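You operate a simulated robot arm through the tools that you are given. There is no shell and no other tool. Be economical: measure what you need, move in short steps, check, and stop when the job is done.

You run a simulated robot arm. Do the job below in one go: nothing can be reset, and whatever is moved stays where it is left.

JOB
Dry the wet plate with the fan, then switch it off.
Fine: tip and swing the fan at the plate, lower it, speed 2.

Only the result counts: the job must be done as asked and must still hold three seconds after the hand-in. Knocking over, shifting, dropping, spilling or breaking anything else fails it.

ROBOT AND FRAMES
A 7-joint arm with a two-finger parallel gripper, hanging from a carriage that runs on a gantry, over the field with the corners [-660, -1139], [620, -1161], [660, 1139], [-620, 1161] (x, y) and turns from -312 to 376 degrees about z. Base frame: it is fixed where the carriage stands at the start and does not move with it; the origin is on the floor, on the carriage's upright axis, x ahead of it, y to its left, z up; the surface under the hand at the start is at about z = 870. Readings come in mm, degrees, newtons and seconds.
With the tool pointing down near the work surface it reaches from about 420 to 760 mm from the robot's upright axis, wherever it stands. Its first joint turns from -143.0 to 143.0 degrees. Places, roughly: fan dial [800, 800, 900]; fan head [1100, 600, 1600]; fan pole [1100, 700, 1300]; fan swing arm [1200, 700, 1400]. Payload 1.57 kg.
Tool frame: the origin (TCP) lies between the finger pads and is the grasp point; the fingertips stand 30 mm ahead of it; z points along the fingers, y is the line along which they close. Largest opening 110 mm; finger width 24, thickness 12; the body of the gripper, 48 by 112 mm, starts 78 mm behind the TCP.
Orientation is that of the tool frame in the base frame, as a unit quaternion [w, x, y, z]. With the fingers straight down and closing along the base's y, the tool's x points along the base's -x, its y along +y and its z along -z.

CONTROLS
- The arm moves only by the tool apply_moves. Its argument "deltas" is one flat list of numbers, 7 for each row, row after row: the opening, from 0 (shut) to 1 (fully open), then the shift along the tool's x, y, z in units of 40 mm (1.0 is 40 mm), then the turn, a rotation vector about the tool's x, y, z in units of 8 degrees (1.0 is 8 degrees). In form: [grip, dx, dy, dz, rx, ry, rz, grip, dx, dy, dz, rx, ry, rz, ...]. A call has 1 to 8 rows; each row shifts and turns the commanded pose from where the row before left it, along the tool's axes as they then stand. A call with a number of a shift or a turn outside -1 to 1 is refused whole. Each row takes 0.2 s and may step no farther than 50 mm and 8.6 degrees from the row before; otherwise, or with a gripper value out of range, the whole call is refused. A pose out of reach is approached as far as the arm can. The call stops where the force on the tool passes 40 N (or 10 N more than at its start, if that is more) or the arm is blocked; 0.2 s more then pass. The fingers move at their own pace (about 45 mm/s each) and stop on an object; they squeeze with about 29 N. The grip force told is the motor's: it shows also when the fingers shut on nothing. Time passes only in rows, and 0.2 s behind the last, so rows that do not move let the fingers close. It gives the time, the measured TCP pose, the force on the tool (base axes), the opening and the grip force at its end, in the units of the frame above (readings bear some noise), with the torque about the TCP (base axes, N m) and any sound that the robot's microphone picked up, and new pictures: "views" is both (left out), scene, wrist or none.
- Cameras (640 x 400 px; columns grow to the right, rows downward): "scene" is now at [301.1, 29.6, 1735.7]; the picture's right is [0.34, -0.94, 0.00], its down [-0.60, -0.21, -0.77] and it looks along [0.73, 0.26, -0.64] (base axes); focal length 257 px, centre (320, 200). "wrist" rides on the gripper at [70, 16, -141] in the tool frame; the picture's right is [-0.23, 0.97, 0.00], its down [-0.86, -0.20, -0.48] and it looks along [-0.47, -0.11, 0.88] (tool axes); focal length 222 px, centre (320, 200). There is no depth. A picture from a camera that has moved, and an enlarged one, comes with that camera's place and axes in the base frame and with its lens.
- lift_body(by): slides the trunk up (or, below 0, down) by that many mm; the arm and the scene camera ride with it, the base frame stays. It gives what a move gives, with no picture.
- roll_base(legs): drives the robot by 1 to 6 legs, each [ahead, left, turn to the left] in mm, mm and degrees, along the robot's own axes; the way and the turn of a leg run together, so that a leg with both is an arc; at most 1500 mm and 180 degrees a leg. The arm and the cameras ride along, it lands a little off, and it stops where it bumps. It keeps to its track: a leg is cut to what the track allows. It gives what a move gives, and a new picture of the scene camera.
- pan_tilt(pan, tilt): turns the head with the scene camera to pan (to the left, within 155 degrees either way) and tilt (down, from -29 to 69), counted from straight ahead of the robot. It gives what a move gives, and a new picture of the scene camera.
- close_up(camera, box): a new picture of the part [left, top, right, bottom] of that camera's present view, enlarged. It takes no simulated time.
- job_done(): hands the job in; it is judged then, once.

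Work in short steps. Places have to be worked out from the pictures, the camera data and where the tool is seen: move nearer, look again, correct. Check each grasp and each placing, and mend what went wrong. You have 120 turns and 260 pictures in all, those below and enlarged ones among them. Open the gripper and draw the arm clear of the work before you hand the job in, unless the task says otherwise; then end with one line.

The tools are called after ">>>" as a command line: name --argument value ..., lists and objects as JSON in quotes. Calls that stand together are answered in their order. apply_moves: Moves the arm, as the interface text tells. Its arguments: {"type":"object","properties":{"deltas":{"type":"array"},"views":{"type":"string","enum":["both","scene","wrist","none"]}},"required":["deltas"]} The other tools are called the same way: lift_body (by) slides the trunk up or down; roll_base (legs) drives the base; pan_tilt (pan, tilt) turns the head that bears the scene camera; close_up (camera, box) takes an enlarged picture of a part of a camera's view; job_done () hands the job in.

At the start:

```text
t: 0.0
ee_pos: [636.3, 163.3, 1000.1]
tcp_rot: [0.0, 0.001, 1.0, 0.0]
contact_force: [-0.3, -0.3, -0.8]
moment: [-0.02, 0.0, 0.0]
opening: 110.2
grasp_force: 0.1
trunk travel left (down, up): [-393.0, 202.0]
robot x, y, heading: [-0.1, 4.2, 0.2]
head pan, tilt: [19.6, 39.7]
```

scene: 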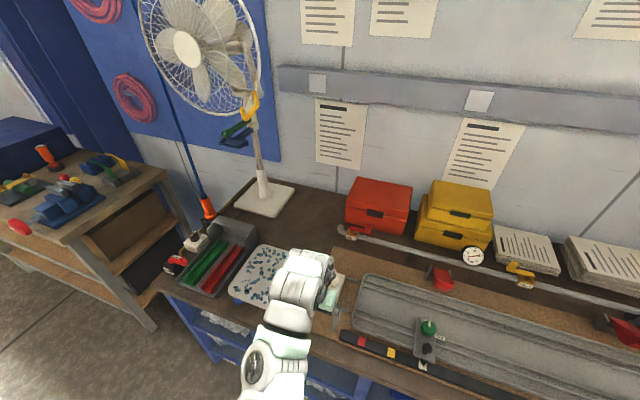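
wrist: 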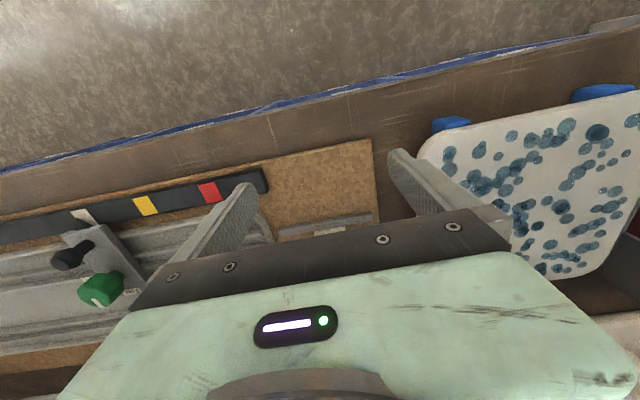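

The fan stands on the bench by the blue panel, and the wet plate is the dotted white sheet. I look closer at the fan, its base and the plate.

>>> close_up --camera "scene" --box '[130, 0, 300, 110]'

>>> close_up --camera "scene" --box '[150, 80, 350, 210]'

>>> close_up --camera "scene" --box '[150, 200, 350, 330]'

```text
3.64 times, centred on (215, 55) of scene
camera zoom: at [301.1, 29.6, 1735.7], right [0.34, -0.94, 0.0], down [-0.6, -0.21, -0.77], along [0.73, 0.26, -0.64], focal length 936 px, centre (702, 727)
```

zoom: 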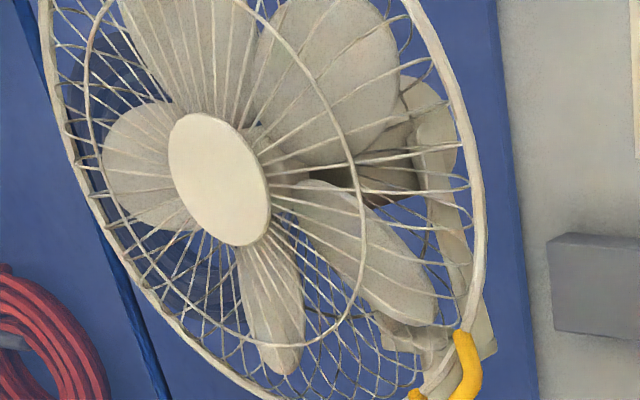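

```text
3.08 times, centred on (250, 145) of scene
camera zoom: at [301.1, 29.6, 1735.7], right [0.34, -0.94, 0.0], down [-0.6, -0.21, -0.77], along [0.73, 0.26, -0.64], focal length 792 px, centre (535, 369)
```

zoom: 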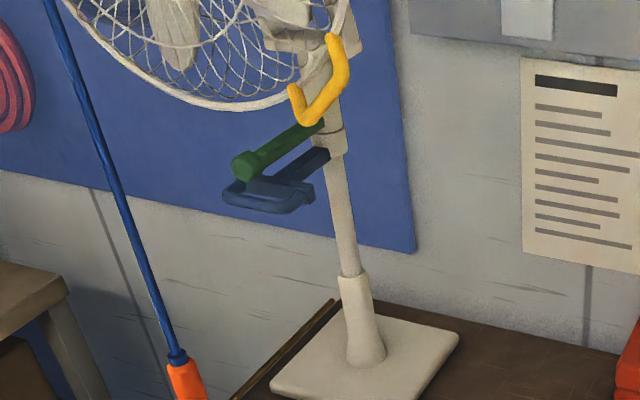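

```text
3.08 times, centred on (250, 265) of scene
camera zoom: at [301.1, 29.6, 1735.7], right [0.34, -0.94, 0.0], down [-0.6, -0.21, -0.77], along [0.73, 0.26, -0.64], focal length 792 px, centre (535, 0)
```

zoom: 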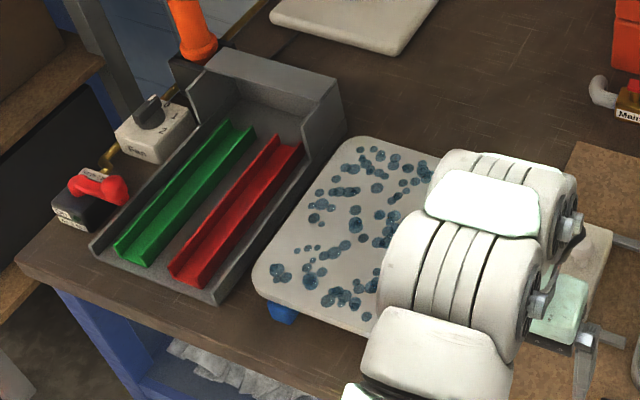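

I look at the controls in more detail.

>>> close_up --camera "scene" --box '[160, 225, 220, 280]'

>>> close_up --camera "scene" --box '[210, 90, 270, 150]'

>>> close_up --camera "scene" --box '[330, 215, 460, 300]'

>>> pan_tilt --pan 45 --tilt 15

```text
7.27 times, centred on (190, 252) of scene
camera zoom: at [301.1, 29.6, 1735.7], right [0.34, -0.94, 0.0], down [-0.6, -0.21, -0.77], along [0.73, 0.26, -0.64], focal length 1872 px, centre (1266, -182)
```

zoom: 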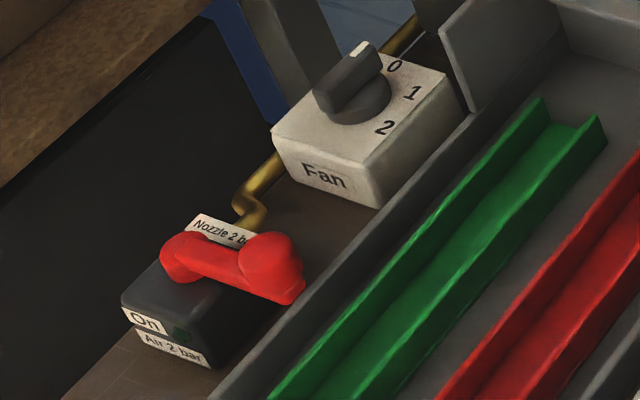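

```text
6.67 times, centred on (240, 120) of scene
camera zoom: at [301.1, 29.6, 1735.7], right [0.34, -0.94, 0.0], down [-0.6, -0.21, -0.77], along [0.73, 0.26, -0.64], focal length 1716 px, centre (853, 733)
```

zoom: 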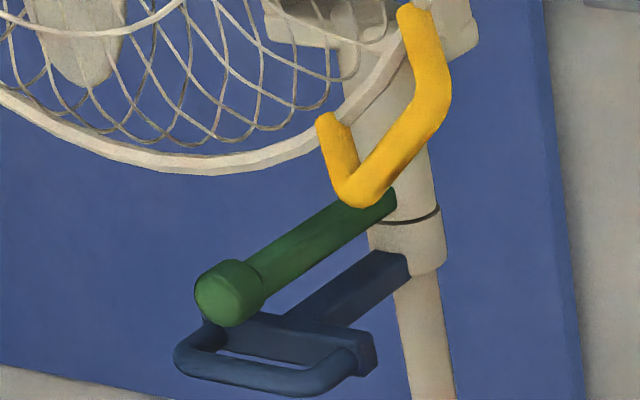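

```text
4.71 times, centred on (395, 258) of scene
camera zoom: at [301.1, 29.6, 1735.7], right [0.34, -0.94, 0.0], down [-0.6, -0.21, -0.77], along [0.73, 0.26, -0.64], focal length 1211 px, centre (-33, -71)
```

zoom: 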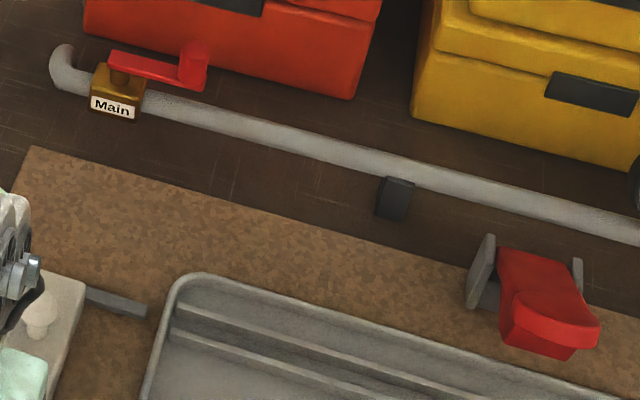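

```text
t: 0.9
ee_pos: [635.3, 162.7, 999.5]
tcp_rot: [0.0, 0.0, 1.0, 0.0]
contact_force: [1.0, 0.0, -0.6]
moment: [0.05, -0.02, 0.0]
opening: 110.0
grasp_force: 0.0
trunk travel left (down, up): [-393.0, 202.0]
robot x, y, heading: [2.1, 4.0, -0.0]
head pan, tilt: [45.0, 15.0]
camera scene: at [286.9, 67.0, 1774.7], right [0.71, -0.71, 0.0], down [-0.18, -0.18, -0.97], along [0.68, 0.68, -0.26], focal length 257 px, centre (320, 200)
```

scene: 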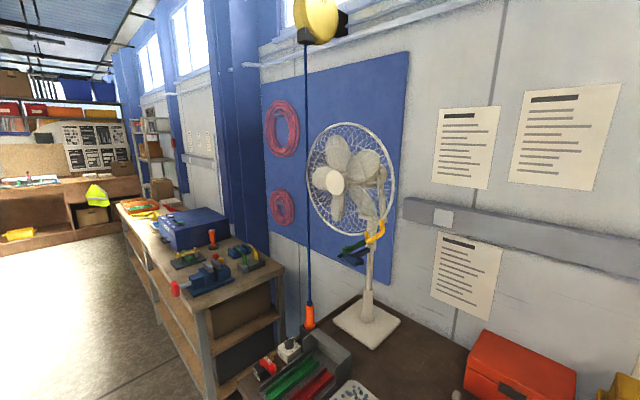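

A better view; enlarge the fan from here.

>>> close_up --camera "scene" --box '[295, 110, 415, 195]'

>>> close_up --camera "scene" --box '[325, 190, 405, 280]'

```text
4.71 times, centred on (355, 152) of scene
camera zoom: at [286.9, 67.0, 1774.7], right [0.71, -0.71, 0.0], down [-0.18, -0.18, -0.97], along [0.68, 0.68, -0.26], focal length 1211 px, centre (155, 424)
```

zoom: 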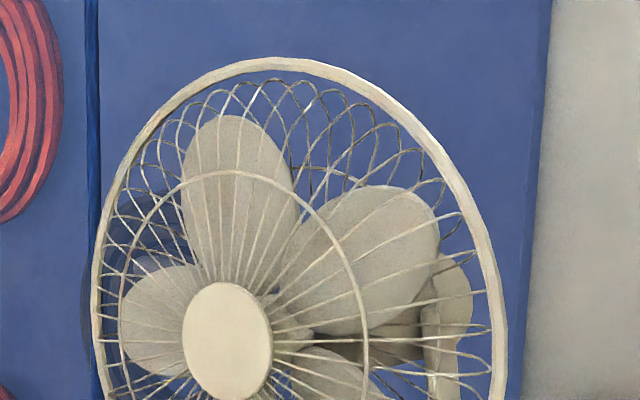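

```text
4.44 times, centred on (365, 235) of scene
camera zoom: at [286.9, 67.0, 1774.7], right [0.71, -0.71, 0.0], down [-0.18, -0.18, -0.97], along [0.68, 0.68, -0.26], focal length 1144 px, centre (120, 44)
```

zoom: 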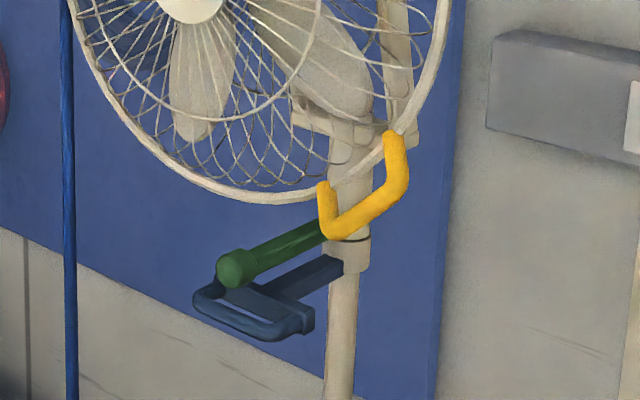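

Rough estimates: pole at (1175, 645), plate at (783, 430), dial at (802, 783), and a hanging hose at (930, 785) to stay clear of. I raise the trunk and shift left to get a second viewpoint for triangulating the fan handles.

>>> lift_body --by 150

>>> roll_base --legs '[[-100, 350, 0]]'

>>> pan_tilt --pan 15 --tilt 25

>>> close_up --camera "scene" --box '[240, 40, 440, 200]'

```text
t: 2.6
ee_pos: [636.1, 164.0, 1150.8]
tcp_rot: [0.001, -0.001, 1.0, 0.0]
contact_force: [-0.4, -0.3, -0.7]
moment: [0.0, 0.02, 0.03]
opening: 110.0
grasp_force: 0.1
trunk travel left (down, up): [-543.0, 52.0]
robot x, y, heading: [2.8, 1.9, -0.2]
head pan, tilt: [45.0, 15.0]
```

```text
t: 5.0
ee_pos: [532.1, 512.8, 1150.2]
tcp_rot: [0.0, -0.002, 1.0, 0.001]
contact_force: [0.1, 0.9, 0.1]
moment: [0.03, 0.01, -0.01]
opening: 109.9
grasp_force: 0.1
trunk travel left (down, up): [-543.0, 52.0]
robot x, y, heading: [-100.1, 345.9, 0.0]
head pan, tilt: [45.0, 15.0]
camera scene: at [182.3, 414.5, 1924.7], right [0.71, -0.7, 0.0], down [-0.18, -0.18, -0.97], along [0.68, 0.69, -0.26], focal length 257 px, centre (320, 200)
```

scene: 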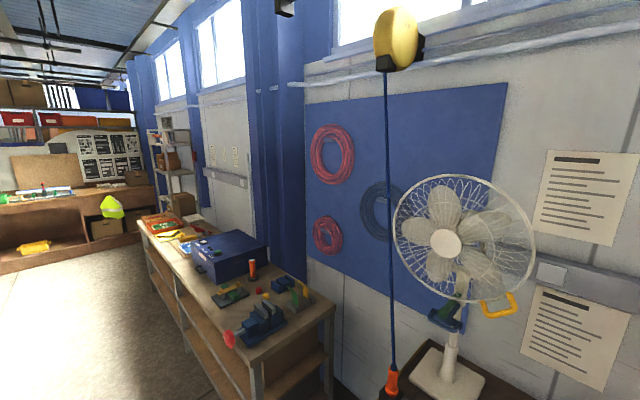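

```text
t: 5.9
ee_pos: [530.5, 512.9, 1150.1]
tcp_rot: [0.0, -0.003, 1.0, 0.0]
contact_force: [0.1, 0.5, 0.2]
moment: [0.0, -0.01, -0.02]
opening: 110.0
grasp_force: 0.0
trunk travel left (down, up): [-543.0, 52.0]
robot x, y, heading: [-105.7, 344.8, 0.3]
head pan, tilt: [15.0, 25.0]
camera scene: at [205.4, 372.5, 1908.5], right [0.26, -0.96, 0.0], down [-0.41, -0.11, -0.91], along [0.87, 0.24, -0.42], focal length 257 px, centre (320, 200)
```

scene: 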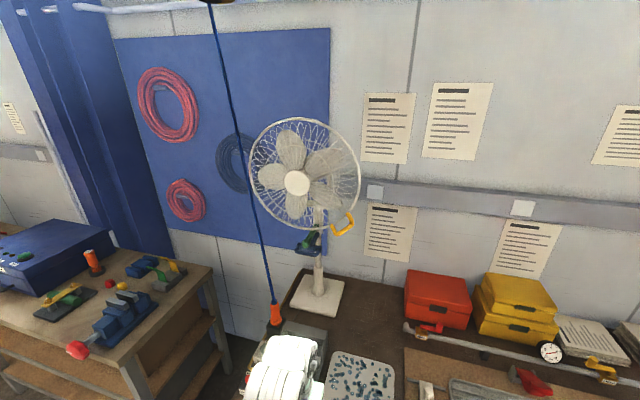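

```text
2.50 times, centred on (340, 120) of scene
camera zoom: at [205.4, 372.5, 1908.5], right [0.26, -0.96, 0.0], down [-0.41, -0.11, -0.91], along [0.87, 0.24, -0.42], focal length 643 px, centre (270, 400)
```

zoom: 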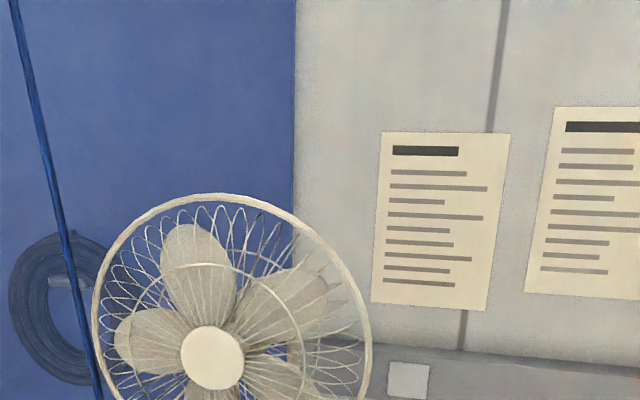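

Triangulated: yellow U handle ≈(1015,513,1427), green and blue grips ≈(1004,642,1330), hub ≈(954,658,1598). I drive nearer for a detailed look at these.

>>> roll_base --legs '[[350, -150, 0]]'

>>> pan_tilt --pan 40 --tilt 28

>>> close_up --camera "scene" --box '[220, 120, 420, 260]'

```text
t: 8.3
ee_pos: [873.7, 380.0, 1150.3]
tcp_rot: [0.0, -0.008, 1.0, 0.0]
contact_force: [0.6, -0.9, -0.3]
moment: [-0.01, -0.01, 0.02]
opening: 110.1
grasp_force: 0.1
trunk travel left (down, up): [-543.0, 52.0]
robot x, y, heading: [238.2, 207.1, 1.3]
head pan, tilt: [15.0, 25.0]
camera scene: at [550.8, 235.6, 1908.5], right [0.28, -0.96, 0.0], down [-0.41, -0.12, -0.91], along [0.87, 0.25, -0.42], focal length 257 px, centre (320, 200)
```

scene: 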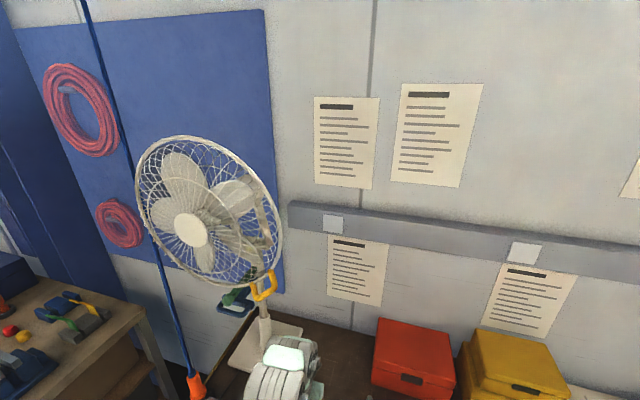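

```text
t: 9.2
ee_pos: [874.2, 379.3, 1149.6]
tcp_rot: [0.001, -0.009, 1.0, 0.0]
contact_force: [0.0, 0.6, -0.5]
moment: [0.0, -0.03, -0.01]
opening: 109.9
grasp_force: 0.0
trunk travel left (down, up): [-543.0, 52.0]
robot x, y, heading: [241.8, 203.2, 1.3]
head pan, tilt: [40.0, 28.0]
camera scene: at [531.1, 270.0, 1903.7], right [0.66, -0.76, 0.0], down [-0.35, -0.31, -0.88], along [0.67, 0.58, -0.47], focal length 257 px, centre (320, 200)
```

scene: 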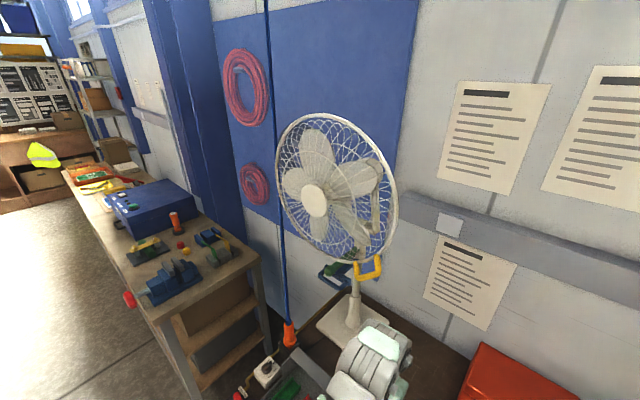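

```text
2.86 times, centred on (320, 190) of scene
camera zoom: at [531.1, 270.0, 1903.7], right [0.66, -0.76, 0.0], down [-0.35, -0.31, -0.88], along [0.67, 0.58, -0.47], focal length 735 px, centre (320, 229)
```

zoom: 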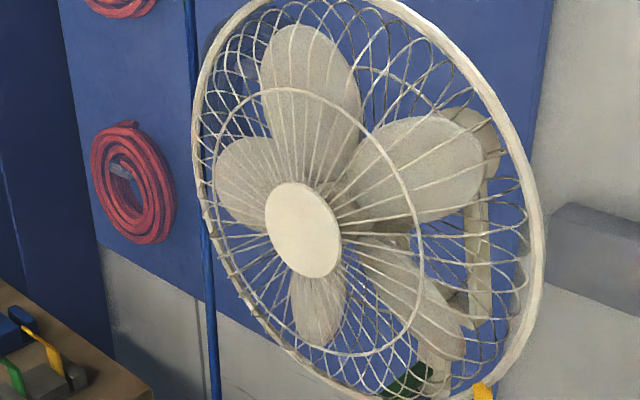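

I'd like a side view of the yoke and handles, so I move to the right and look back left.

>>> roll_base --legs '[[100, -450, 0]]'

>>> pan_tilt --pan 58 --tilt 24

>>> close_up --camera "scene" --box '[260, 100, 420, 200]'

>>> close_up --camera "scene" --box '[260, 180, 420, 280]'

```text
t: 12.0
ee_pos: [979.8, -66.5, 1149.8]
tcp_rot: [0.0, -0.01, 1.0, 0.0]
contact_force: [-0.6, 0.1, -0.1]
moment: [-0.03, 0.01, -0.02]
opening: 110.5
grasp_force: 0.0
trunk travel left (down, up): [-543.0, 52.0]
robot x, y, heading: [345.6, -244.8, 1.3]
head pan, tilt: [40.0, 28.0]
camera scene: at [635.8, -177.4, 1903.7], right [0.66, -0.75, 0.0], down [-0.35, -0.31, -0.88], along [0.66, 0.58, -0.47], focal length 257 px, centre (320, 200)
```

scene: 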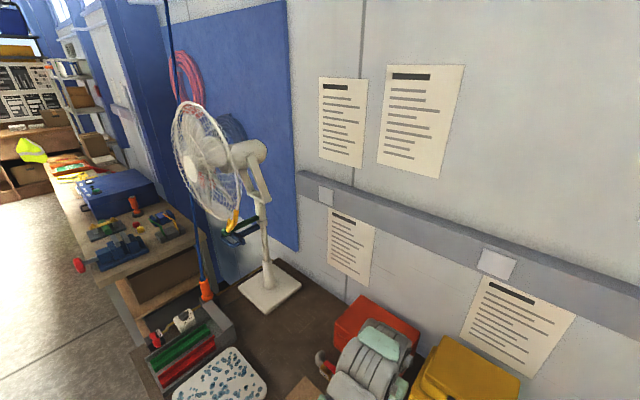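

```text
t: 12.8
ee_pos: [979.0, -65.8, 1150.9]
tcp_rot: [0.0, -0.01, 1.0, 0.0]
contact_force: [0.6, 0.3, 0.1]
moment: [0.02, -0.03, 0.01]
opening: 110.1
grasp_force: 0.1
trunk travel left (down, up): [-543.0, 52.0]
robot x, y, heading: [345.9, -241.7, 1.5]
head pan, tilt: [58.0, 24.0]
camera scene: at [614.6, -158.2, 1910.1], right [0.86, -0.51, 0.0], down [-0.21, -0.35, -0.91], along [0.47, 0.78, -0.41], focal length 257 px, centre (320, 200)
```

scene: 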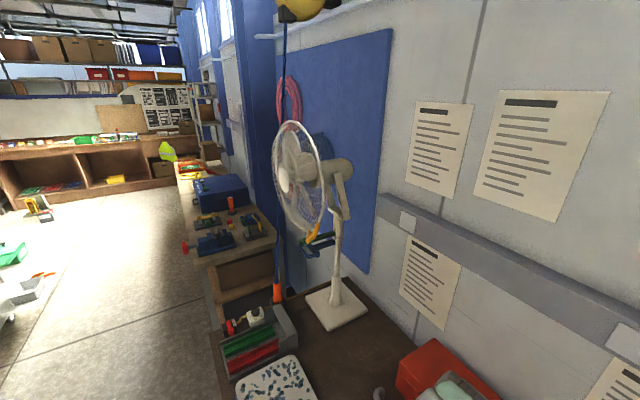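

```text
4.00 times, centred on (340, 150) of scene
camera zoom: at [614.6, -158.2, 1910.1], right [0.86, -0.51, 0.0], down [-0.21, -0.35, -0.91], along [0.47, 0.78, -0.41], focal length 1030 px, centre (240, 400)
```

zoom: 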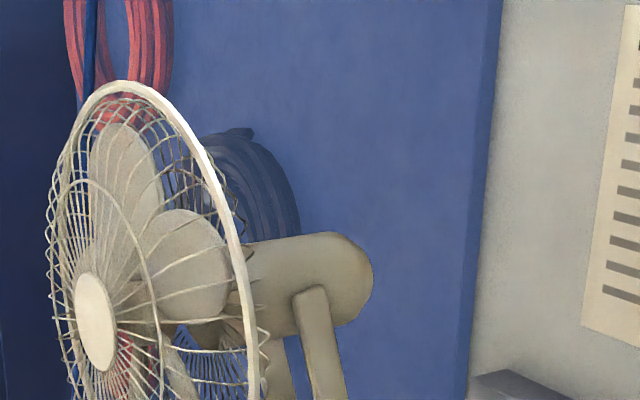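

```text
4.00 times, centred on (340, 230) of scene
camera zoom: at [614.6, -158.2, 1910.1], right [0.86, -0.51, 0.0], down [-0.21, -0.35, -0.91], along [0.47, 0.78, -0.41], focal length 1030 px, centre (240, 80)
```

zoom: 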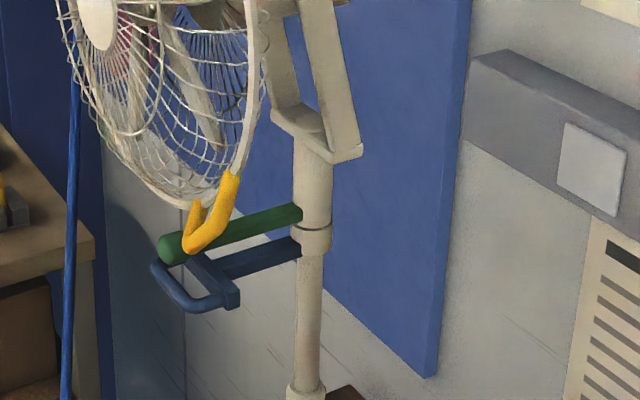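

Now the structure is clear: the yellow U tips the head on its yoke, the green rod turns the upper collar to swing, and the blue squeeze grip on the lower collar sets the height. Pole ≈(1180,643), green knob ≈(1012,642,1325). I back off and drive in front of the green rod.

>>> roll_base --legs '[[-150, 0, -1.5], [0, 650, 0]]'

>>> pan_tilt --pan 8 --tilt 35

```text
t: 17.4
ee_pos: [835.1, 566.3, 1150.5]
tcp_rot: [-0.001, 0.004, 1.0, -0.001]
contact_force: [0.1, -0.5, 0.0]
moment: [0.0, 0.0, 0.01]
opening: 110.2
grasp_force: 0.0
trunk travel left (down, up): [-543.0, 52.0]
robot x, y, heading: [196.9, 408.5, -0.5]
head pan, tilt: [58.0, 24.0]
camera scene: at [467.7, 485.0, 1910.1], right [0.84, -0.54, 0.0], down [-0.22, -0.34, -0.91], along [0.49, 0.77, -0.41], focal length 257 px, centre (320, 200)
```

scene: 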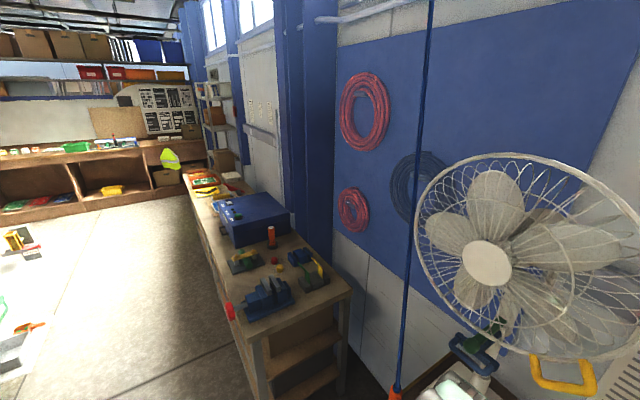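

```text
t: 18.6
ee_pos: [835.2, 568.2, 1150.4]
tcp_rot: [0.0, 0.003, 1.0, 0.001]
contact_force: [-0.4, 0.2, -0.1]
moment: [-0.03, 0.0, 0.01]
opening: 109.9
grasp_force: 0.1
trunk travel left (down, up): [-543.0, 52.0]
robot x, y, heading: [196.3, 409.5, -0.4]
head pan, tilt: [8.0, 35.0]
camera scene: at [505.6, 418.8, 1892.8], right [0.13, -0.99, 0.0], down [-0.57, -0.08, -0.82], along [0.81, 0.11, -0.57], focal length 257 px, centre (320, 200)
```

scene: 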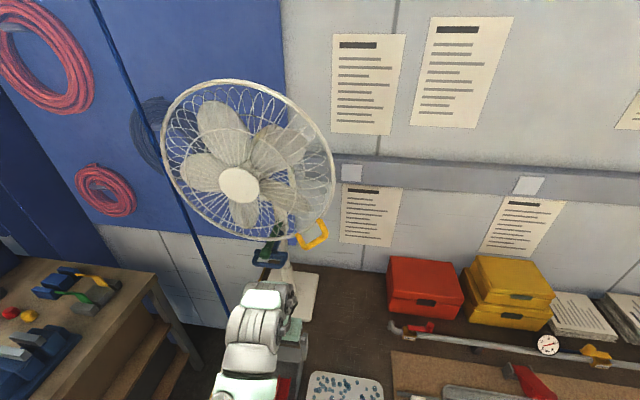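

>>> close_up --camera "scene" --box '[225, 195, 345, 275]'

```text
5.00 times, centred on (285, 235) of scene
camera zoom: at [505.6, 418.8, 1892.8], right [0.13, -0.99, 0.0], down [-0.57, -0.08, -0.82], along [0.81, 0.11, -0.57], focal length 1287 px, centre (495, 25)
```

zoom: 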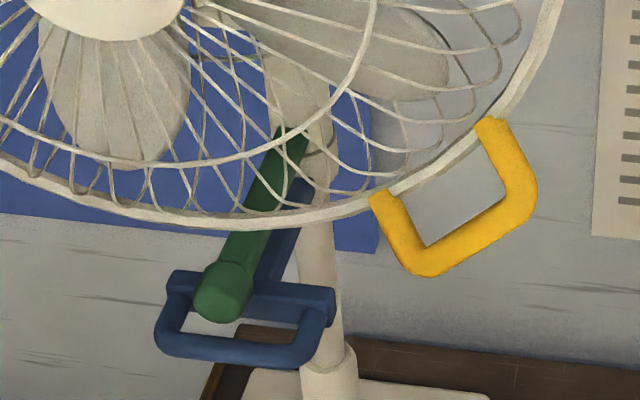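

Green knob ≈(1016,650,1325), rod pointing -x from the pole. I raise the hand and then turn the tool to horizontal (fingers toward +x).

>>> apply_moves --deltas '[1, 0, 0, -1, 0, 0, 0, 1, 0, 0, -1, 0, 0, 0, 1, 0, 0, -1, 0, 0, 0, 1, 0, 0, -1, 0, 0, 0, 1, 0, 0, -0.4, 0, 0, 0]' --views "none"

>>> apply_moves --deltas '[1, 0, 0, 0, 0, -1, 0, 1, 0, 0, 0, 0, -1, 0, 1, 0, 0, 0, 0, -1, 0, 1, 0, 0, 0, 0, -1, 0, 1, 0, 0, 0, 0, -1, 0, 1, 0, 0, 0, 0, -1, 0]' --views "none"

>>> apply_moves --deltas '[1, 0, 0, 0, 0, -1, 0, 1, 0, 0, 0, 0, -1, 0, 1, 0, 0, 0, 0, -1, 0, 1, 0, 0, 0, 0, -1, 0, 1, 0, 0, 0, 0, -1, 0, 1, 0, 0, 0, 0, -0.25, 0]' --views "both"

```text
t: 19.8
ee_pos: [891.2, 576.2, 1249.5]
tcp_rot: [0.0, 0.004, 1.0, -0.001]
contact_force: [0.2, 0.8, -0.4]
moment: [0.02, 0.03, -0.01]
opening: 110.1
grasp_force: 0.1
out of reach, approached as far as the arm can: row 1, 2, 3, 4
trunk travel left (down, up): [-543.0, 52.0]
robot x, y, heading: [195.0, 404.6, -0.5]
head pan, tilt: [8.0, 35.0]
```

```text
t: 21.2
ee_pos: [895.9, 578.2, 1245.2]
tcp_rot: [0.409, 0.003, 0.913, -0.001]
contact_force: [0.4, 0.0, 0.2]
moment: [0.02, 0.03, -0.01]
opening: 110.0
grasp_force: 0.1
out of reach, approached as far as the arm can: row 1
trunk travel left (down, up): [-543.0, 52.0]
robot x, y, heading: [199.5, 407.6, -0.4]
head pan, tilt: [8.0, 35.0]
```

```text
t: 22.6
ee_pos: [896.4, 578.2, 1242.7]
tcp_rot: [0.707, 0.002, 0.707, -0.001]
contact_force: [0.0, -0.5, 0.3]
moment: [0.0, 0.01, 0.0]
opening: 110.0
grasp_force: 0.0
trunk travel left (down, up): [-543.0, 52.0]
robot x, y, heading: [197.6, 403.8, -0.4]
head pan, tilt: [8.0, 35.0]
camera scene: at [505.6, 418.7, 1892.7], right [0.13, -0.99, 0.0], down [-0.57, -0.08, -0.82], along [0.81, 0.11, -0.57], focal length 257 px, centre (320, 200)
camera wrist: at [756.5, 596.2, 1173.2], right [0.01, 0.97, 0.23], down [-0.48, -0.2, 0.85], along [0.88, -0.11, 0.47], focal length 222 px, centre (320, 200)
```

scene: 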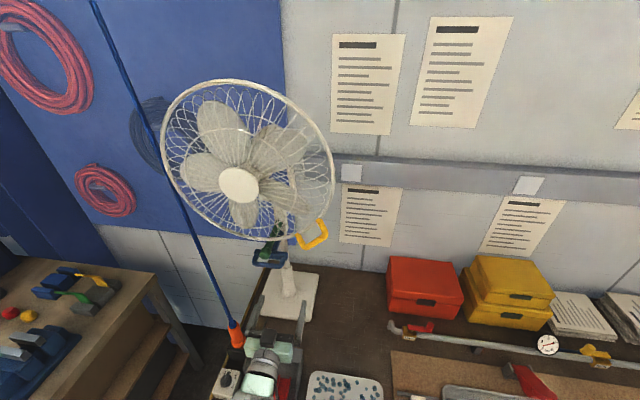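
wrist: 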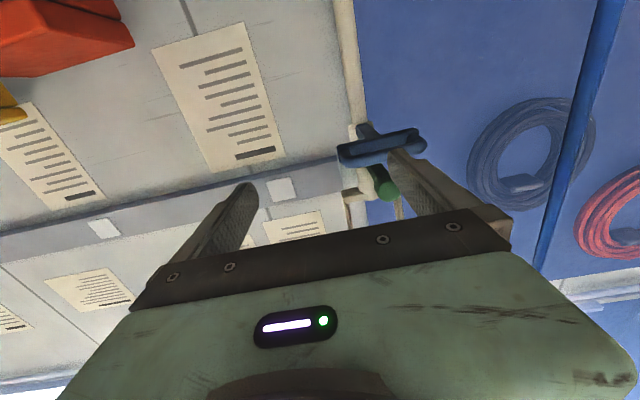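

The wrist view confirms: knob ≈(1010,651,1312), blue loop ≈(1005,648,1257). I raise the trunk by 50 and align in y and z before advancing.

>>> lift_body --by 51

>>> apply_moves --deltas '[1, -0.25, 0.9, 0, 0, 0, 0, 1, -0.25, 0.9, 0, 0, 0, 0, 1, 0, 0, 0.5, 0, 0, 0]' --views "wrist"

```text
t: 23.5
ee_pos: [897.2, 578.8, 1294.9]
tcp_rot: [0.707, 0.003, 0.707, -0.002]
contact_force: [-0.1, -0.2, -1.0]
moment: [-0.06, 0.03, 0.01]
opening: 110.1
grasp_force: 0.0
trunk travel left (down, up): [-594.0, 1.0]
robot x, y, heading: [199.3, 408.3, -0.4]
head pan, tilt: [8.0, 35.0]
```

```text
t: 24.3
ee_pos: [916.4, 651.3, 1314.6]
tcp_rot: [0.707, 0.003, 0.707, -0.003]
contact_force: [-0.4, -0.7, 0.2]
moment: [0.0, -0.06, 0.01]
opening: 110.1
grasp_force: 0.1
trunk travel left (down, up): [-594.0, 1.0]
robot x, y, heading: [199.3, 407.9, -0.1]
head pan, tilt: [8.0, 35.0]
camera wrist: at [775.7, 668.4, 1244.8], right [0.01, 0.97, 0.23], down [-0.48, -0.2, 0.86], along [0.88, -0.11, 0.47], focal length 222 px, centre (320, 200)
```

wrist: 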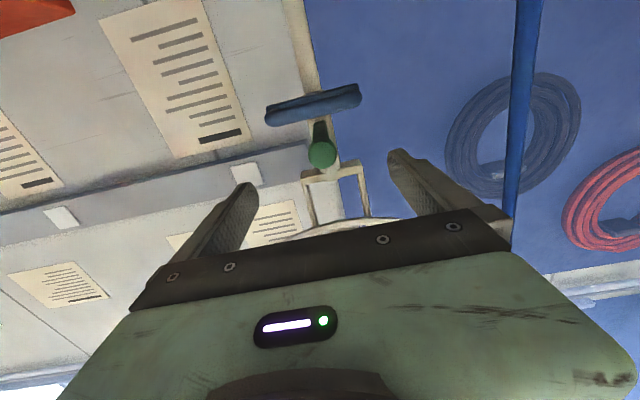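

Aligned with the knob at (1010,654,1314). I advance 90 mm and close.

>>> apply_moves --deltas '[1, 0, 0.04, 0.75, 0, 0, 0, 1, 0, 0.04, 0.75, 0, 0, 0, 1, 0, 0, 0.75, 0, 0, 0, 0, 0, 0, 0, 0, 0, 0, 0, 0, 0, 0, 0, 0, 0, 0, 0, 0, 0, 0, 0, 0, 0, 0, 0, 0, 0, 0, 0]' --views "both"

```text
t: 25.9
ee_pos: [1005.7, 653.5, 1313.2]
tcp_rot: [0.707, 0.003, 0.708, -0.002]
contact_force: [-0.6, -0.5, 0.8]
moment: [-0.03, -0.04, -0.02]
opening: 32.0
grasp_force: 6.8
trunk travel left (down, up): [-594.0, 1.0]
robot x, y, heading: [203.1, 408.8, -0.4]
head pan, tilt: [8.0, 35.0]
camera scene: at [505.6, 418.6, 1943.7], right [0.13, -0.99, 0.0], down [-0.57, -0.08, -0.82], along [0.81, 0.11, -0.57], focal length 257 px, centre (320, 200)
camera wrist: at [865.5, 670.3, 1243.0], right [0.01, 0.97, 0.23], down [-0.48, -0.2, 0.85], along [0.88, -0.12, 0.47], focal length 222 px, centre (320, 200)
```

scene: 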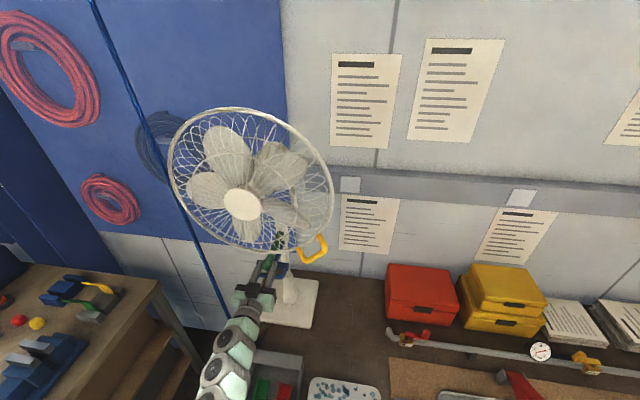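
wrist: 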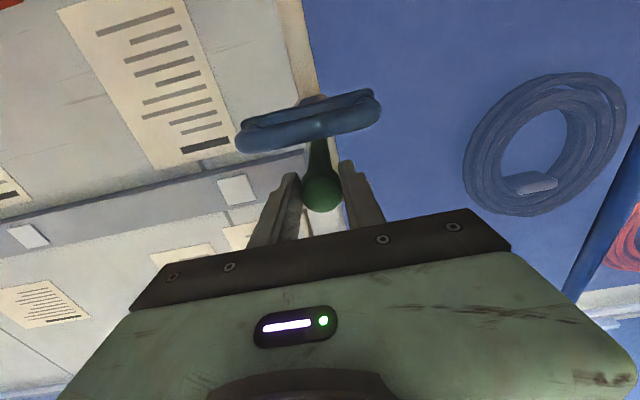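

The knob is held (32 mm). I swing it about the pole by 8° toward -y as a test.

>>> apply_moves --deltas '[0, 0, 0, 0, 0, 0, 0, 0, 0, -0.3, 0.01, -0.5, 0, 0, 0, 0, -0.3, 0.01, -0.5, 0, 0, 0, 0, 0, 0, 0, 0, 0]' --views "none"

```text
t: 26.9
ee_pos: [1008.2, 626.5, 1311.3]
tcp_rot: [0.704, -0.047, 0.707, 0.047]
contact_force: [-2.8, 0.1, -5.8]
moment: [-0.27, 0.17, 0.09]
opening: 31.4
grasp_force: 40.2
trunk travel left (down, up): [-594.0, 1.0]
robot x, y, heading: [199.8, 407.4, -0.3]
head pan, tilt: [8.0, 35.0]
```

It moves freely with low force. I continue by 16° and look.

>>> apply_moves --deltas '[0, 0, -0.3, 0.01, -0.5, 0, 0, 0, 0, -0.3, 0.01, -0.5, 0, 0, 0, 0, -0.3, 0.01, -0.5, 0, 0, 0, 0, -0.3, 0.01, -0.5, 0, 0, 0, 0, 0, 0, 0, 0, 0]' --views "scene"

>>> close_up --camera "scene" --box '[160, 100, 360, 300]'

```text
t: 28.1
ee_pos: [1019.7, 582.4, 1313.2]
tcp_rot: [0.692, -0.145, 0.692, 0.144]
contact_force: [-14.0, -6.5, -0.5]
moment: [-0.48, 0.7, 0.13]
opening: 31.4
grasp_force: 40.3
trunk travel left (down, up): [-594.0, 1.0]
robot x, y, heading: [198.7, 405.4, -0.4]
head pan, tilt: [8.0, 35.0]
camera scene: at [505.1, 418.4, 1943.2], right [0.13, -0.99, 0.0], down [-0.57, -0.08, -0.82], along [0.81, 0.11, -0.57], focal length 257 px, centre (320, 200)
```

scene: 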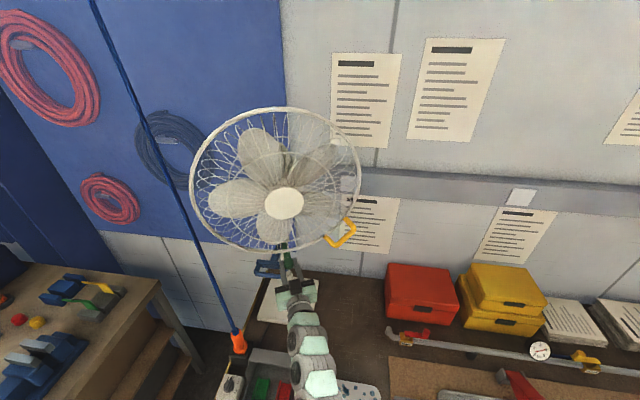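

```text
2.00 times, centred on (260, 200) of scene
camera zoom: at [505.1, 418.4, 1943.2], right [0.13, -0.99, 0.0], down [-0.57, -0.08, -0.82], along [0.81, 0.11, -0.57], focal length 515 px, centre (440, 200)
```

zoom: 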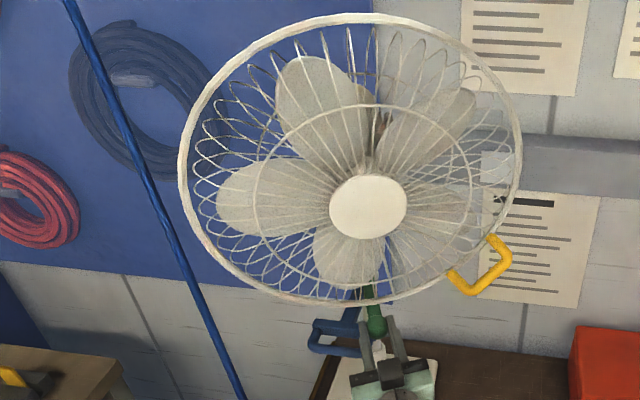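

The swing works; the fit gives the pole axis at ≈(1182,651) and azimuth now ≈23° off -x. I tilt the head down to locate the plate exactly.

>>> pan_tilt --pan -5 --tilt 60

```text
t: 29.0
ee_pos: [1021.0, 581.9, 1313.1]
tcp_rot: [0.692, -0.144, 0.693, 0.143]
contact_force: [-12.5, -6.8, -3.2]
moment: [-0.03, 0.19, -0.12]
opening: 31.7
grasp_force: 40.5
trunk travel left (down, up): [-594.0, 1.0]
robot x, y, heading: [198.2, 406.0, -0.4]
head pan, tilt: [-5.0, 60.0]
camera scene: at [484.2, 400.5, 1909.0], right [-0.09, -1.0, 0.0], down [-0.86, 0.08, -0.5], along [0.5, -0.05, -0.87], focal length 257 px, centre (320, 200)
```

scene: 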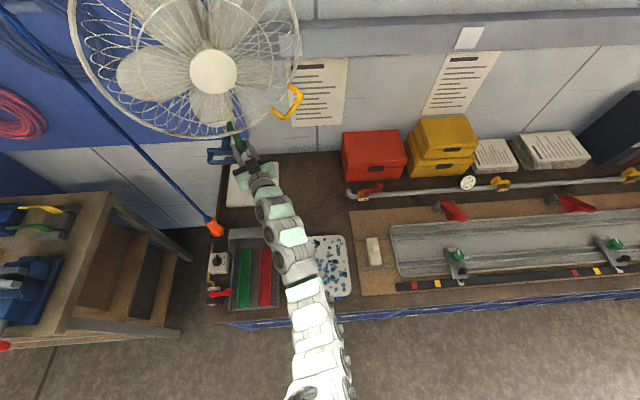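

Plate: corners give centre ≈(783,388), about 235×245 mm. Needed azimuth is ≈33.4°, so I swing another 10.4°.

>>> apply_moves --deltas '[0, 0, -0.267, 0.0, -0.433, 0, 0, 0, 0, -0.267, 0.0, -0.433, 0, 0, 0, 0, -0.267, 0.0, -0.433, 0, 0, 0, 0, 0, 0, 0, 0, 0]' --views "wrist"

```text
t: 30.0
ee_pos: [1028.9, 571.0, 1295.7]
tcp_rot: [0.67, -0.191, 0.692, 0.188]
contact_force: [-0.9, -8.0, 0.0]
moment: [0.08, 0.36, -0.79]
opening: 31.8
grasp_force: 40.7
out of reach, approached as far as the arm can: row 1, 2, 3
trunk travel left (down, up): [-594.0, 1.0]
robot x, y, heading: [199.1, 404.1, -0.4]
head pan, tilt: [-5.0, 60.0]
camera wrist: at [898.0, 511.1, 1230.8], right [-0.5, 0.84, 0.23], down [-0.28, -0.41, 0.87], along [0.82, 0.37, 0.44], focal length 222 px, centre (320, 200)
```

wrist: 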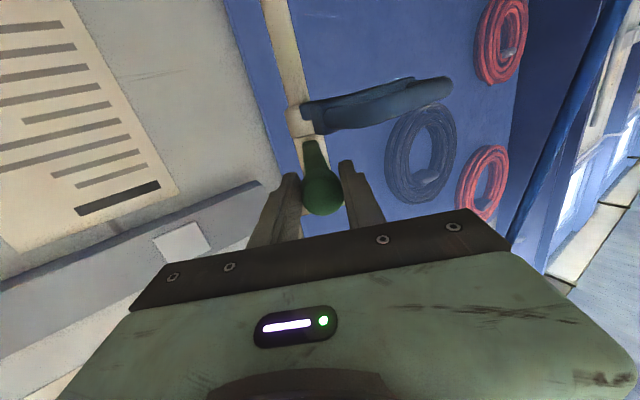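

Reach ran out at ≈27.6°. I release, back off, and move the carriage closer before finishing the swing.

>>> apply_moves --deltas '[1, 0, 0, 0, 0, 0, 0, 1, 0, 0, 0, 0, 0, 0, 1, 0, 0, 0, 0, 0, 0, 1, 0, 0, -0.9, 0, 0, 0, 1, 0, 0, -0.9, 0, 0, 0, 1, 0, 0, -0.9, 0, 0, 0]' --views "none"

>>> roll_base --legs '[[110, -120, 0]]'

>>> apply_moves --deltas '[1, 0, 0, 0, 0, 0, 0]' --views "wrist"

```text
t: 31.4
ee_pos: [939.5, 517.3, 1301.8]
tcp_rot: [0.671, -0.191, 0.691, 0.188]
contact_force: [0.3, 0.0, 0.0]
moment: [0.0, 0.04, 0.01]
opening: 109.9
grasp_force: 0.1
trunk travel left (down, up): [-594.0, 1.0]
robot x, y, heading: [195.1, 406.4, -0.4]
head pan, tilt: [-5.0, 60.0]
```

```text
t: 32.8
ee_pos: [1051.1, 392.0, 1304.2]
tcp_rot: [0.671, -0.191, 0.691, 0.188]
contact_force: [-0.1, 0.3, 0.0]
moment: [-0.01, 0.01, 0.0]
opening: 110.1
grasp_force: 0.1
trunk travel left (down, up): [-594.0, 1.0]
robot x, y, heading: [308.8, 281.4, -0.1]
head pan, tilt: [-5.0, 60.0]
camera scene: at [595.5, 275.7, 1909.4], right [-0.09, -1.0, 0.0], down [-0.86, 0.08, -0.5], along [0.5, -0.05, -0.87], focal length 257 px, centre (320, 200)
```

scene: 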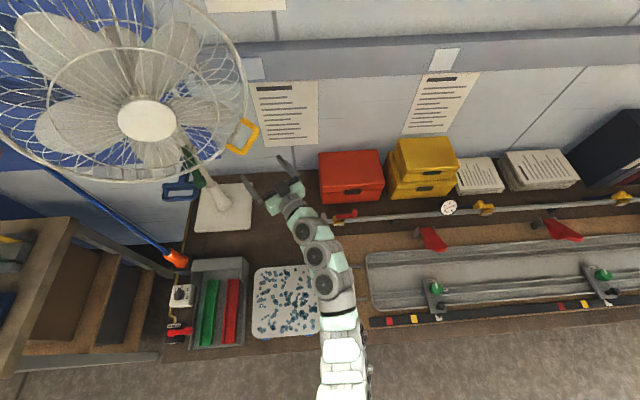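

```text
t: 33.2
ee_pos: [1051.6, 392.1, 1301.3]
tcp_rot: [0.671, -0.191, 0.691, 0.189]
contact_force: [0.8, 1.3, -0.3]
moment: [0.02, 0.03, 0.03]
opening: 109.9
grasp_force: 0.1
trunk travel left (down, up): [-594.0, 1.0]
robot x, y, heading: [312.1, 283.0, -0.7]
head pan, tilt: [-5.0, 60.0]
camera wrist: at [920.0, 331.4, 1236.5], right [-0.5, 0.84, 0.23], down [-0.28, -0.41, 0.87], along [0.82, 0.37, 0.44], focal length 222 px, centre (320, 200)
```

wrist: 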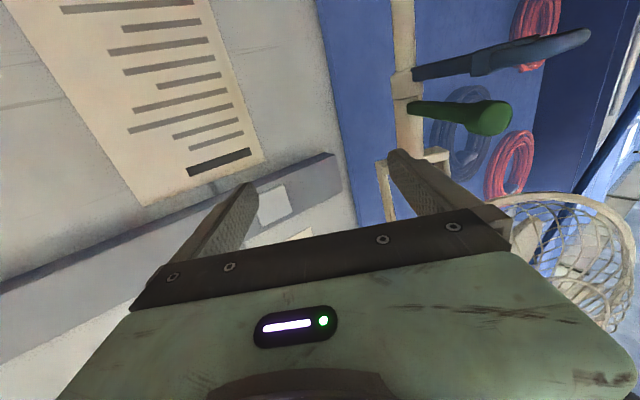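

Plate refined to ≈(762,383), azimuth 32.7°. The knob is now ≈(1027,568,1308); I move to 100 mm in front of it.

>>> apply_moves --deltas '[1, -0.03, 0.4, -0.7, 0, 0, 0, 1, -0.03, 0.9, 0, 0, 0, 0, 1, -0.03, 0.9, 0, 0, 0, 0, 1, -0.03, 0.9, 0, 0, 0, 0, 1, -0.05, 0.98, 0, 0, 0, 0]' --views "wrist"

```text
t: 34.4
ee_pos: [943.7, 517.4, 1311.2]
tcp_rot: [0.67, -0.192, 0.692, 0.189]
contact_force: [0.2, -0.2, -1.4]
moment: [0.02, 0.01, 0.04]
opening: 110.2
grasp_force: 0.1
trunk travel left (down, up): [-594.0, 1.0]
robot x, y, heading: [311.1, 279.3, -0.6]
head pan, tilt: [-5.0, 60.0]
camera wrist: at [812.7, 457.2, 1245.0], right [-0.5, 0.84, 0.23], down [-0.28, -0.41, 0.87], along [0.82, 0.37, 0.44], focal length 222 px, centre (320, 200)
```

wrist: 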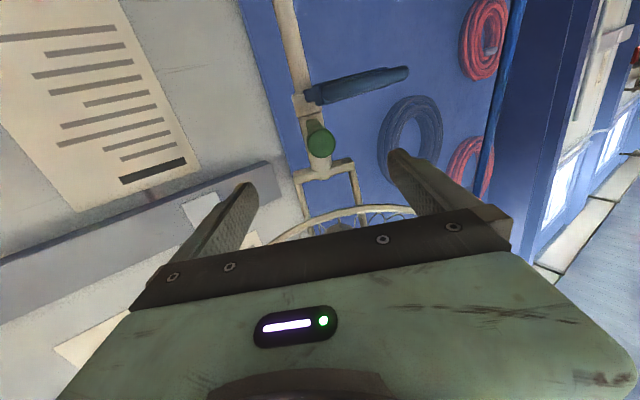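

Aligned. I advance 100 mm and close on the knob.

>>> apply_moves --deltas '[1, 0, 0.03, 0.8, 0, 0, 0, 1, 0, 0.03, 0.8, 0, 0, 0, 1, 0, 0, 0.85, 0, 0, 0, 0, 0, 0, 0, 0, 0, 0, 0, 0, 0, 0, 0, 0, 0, 0, 0, 0, 0, 0, 0, 0, 0, 0, 0, 0, 0, 0, 0, 0, 0, 0, 0, 0, 0, 0]' --views "wrist"

```text
t: 36.2
ee_pos: [1024.8, 569.2, 1307.0]
tcp_rot: [0.672, -0.191, 0.691, 0.189]
contact_force: [-0.7, 0.7, -0.5]
moment: [0.01, -0.01, -0.14]
opening: 32.5
grasp_force: 17.9
trunk travel left (down, up): [-594.0, 1.0]
robot x, y, heading: [307.5, 278.6, -0.4]
head pan, tilt: [-5.0, 60.0]
camera wrist: at [893.9, 508.5, 1240.5], right [-0.5, 0.84, 0.23], down [-0.28, -0.41, 0.87], along [0.82, 0.37, 0.44], focal length 222 px, centre (320, 200)
```

wrist: 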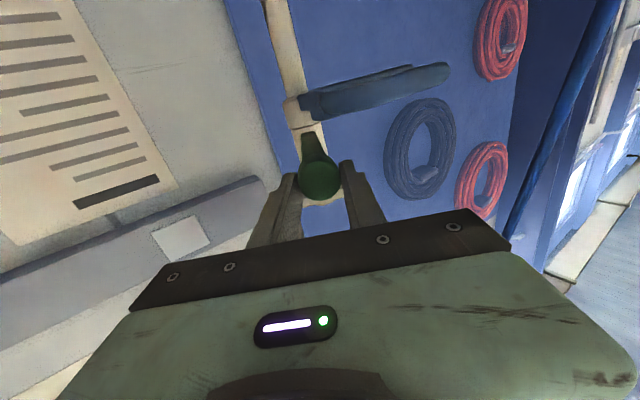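

Held again at azimuth ≈27.5°. I swing the remaining 5.3°.

>>> apply_moves --deltas '[0, 0, 0, 0, 0, 0, 0, 0, 0, -0.2, 0.005, -0.33, 0, 0, 0, 0, -0.2, 0.005, -0.33, 0, 0, 0, 0, 0, 0, 0, 0, 0]' --views "none"

>>> pan_tilt --pan 15 --tilt 28

```text
t: 37.2
ee_pos: [1034.2, 554.2, 1306.1]
tcp_rot: [0.662, -0.221, 0.683, 0.218]
contact_force: [-10.0, -15.3, 4.0]
moment: [-0.56, 0.5, -0.87]
opening: 31.9
grasp_force: 41.0
trunk travel left (down, up): [-594.0, 1.0]
robot x, y, heading: [311.6, 280.9, -0.2]
head pan, tilt: [-5.0, 60.0]
```

```text
t: 38.2
ee_pos: [1033.8, 554.4, 1304.7]
tcp_rot: [0.661, -0.223, 0.682, 0.22]
contact_force: [-7.5, -16.4, -0.1]
moment: [0.06, -0.19, -1.09]
opening: 31.9
grasp_force: 40.5
trunk travel left (down, up): [-594.0, 1.0]
robot x, y, heading: [306.5, 277.7, -0.2]
head pan, tilt: [15.0, 28.0]
camera scene: at [617.2, 304.3, 1954.3], right [0.25, -0.97, 0.0], down [-0.46, -0.12, -0.88], along [0.85, 0.22, -0.47], focal length 257 px, centre (320, 200)
```

scene: 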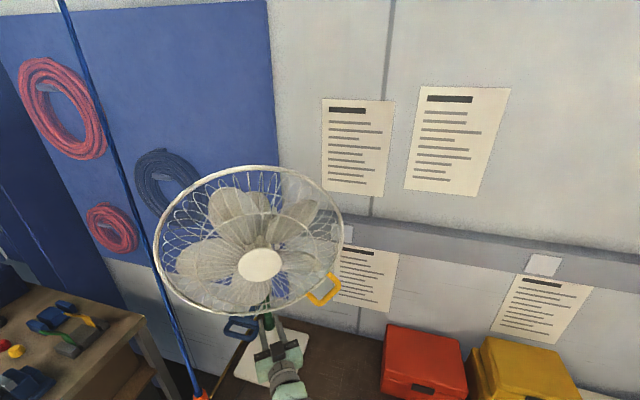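

Azimuth is now ≈33°. I release, back off and check whether it stays, and look at the blue grip from nearby.

>>> apply_moves --deltas '[1, 0, 0, 0, 0, 0, 0, 1, 0, 0, 0, 0, 0, 0, 1, 0, 0, 0, 0, 0, 0, 1, 0, 0, -0.9, 0, 0, 0, 1, 0, 0, -0.9, 0, 0, 0, 1, 0, 0, -0.9, 0, 0, 0]' --views "both"

>>> close_up --camera "scene" --box '[200, 270, 340, 370]'

>>> close_up --camera "wrist" --box '[240, 0, 480, 200]'

```text
t: 39.6
ee_pos: [945.3, 492.7, 1308.7]
tcp_rot: [0.661, -0.221, 0.682, 0.221]
contact_force: [0.6, 0.5, 0.3]
moment: [-0.01, 0.01, 0.02]
opening: 110.0
grasp_force: 0.1
trunk travel left (down, up): [-594.0, 1.0]
robot x, y, heading: [304.5, 281.6, -0.6]
head pan, tilt: [15.0, 28.0]
camera scene: at [617.4, 305.0, 1954.7], right [0.25, -0.97, 0.0], down [-0.45, -0.12, -0.88], along [0.85, 0.22, -0.47], focal length 257 px, centre (320, 200)
camera wrist: at [820.5, 421.4, 1242.8], right [-0.57, 0.79, 0.23], down [-0.24, -0.44, 0.87], along [0.78, 0.44, 0.44], focal length 222 px, centre (320, 200)
```

scene: 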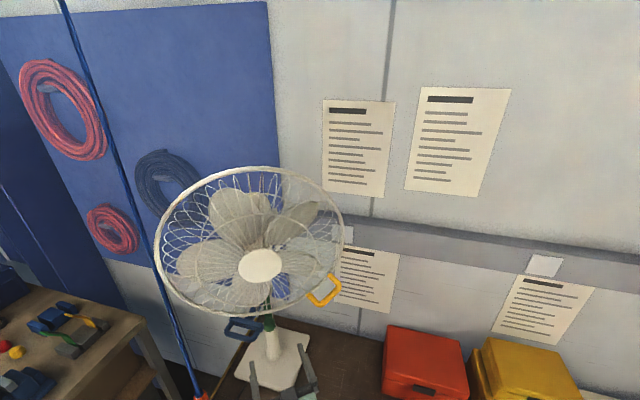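
wrist: 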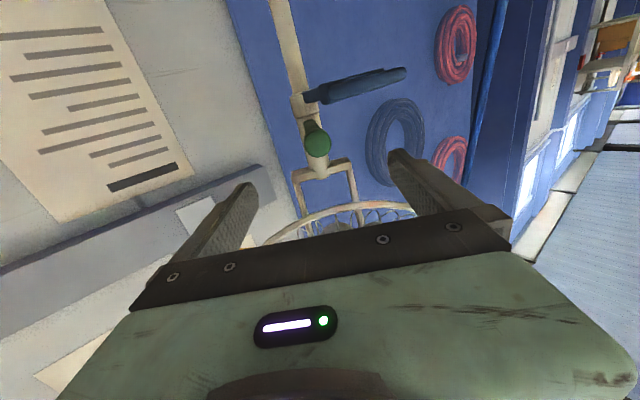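

```text
4.00 times, centred on (270, 320) of scene
camera zoom: at [617.4, 305.0, 1954.7], right [0.25, -0.97, 0.0], down [-0.45, -0.12, -0.88], along [0.85, 0.22, -0.47], focal length 1030 px, centre (520, -280)
```

zoom: 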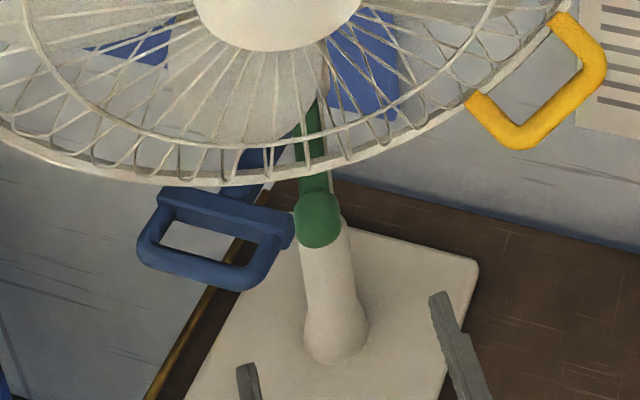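

```text
2.00 times, centred on (360, 100) of wrist
camera zoom: at [820.5, 421.4, 1242.8], right [-0.57, 0.79, 0.23], down [-0.24, -0.44, 0.87], along [0.78, 0.44, 0.44], focal length 444 px, centre (240, 400)
```

zoom: 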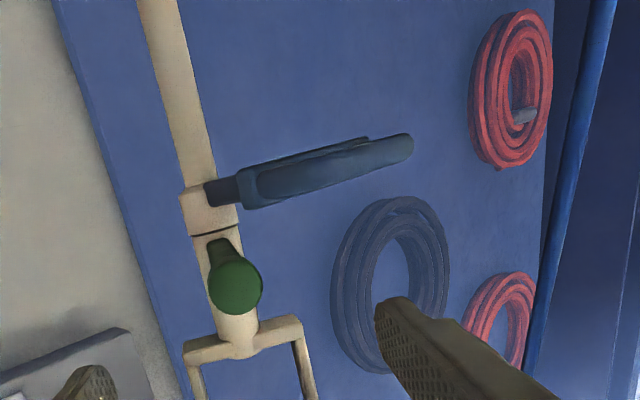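

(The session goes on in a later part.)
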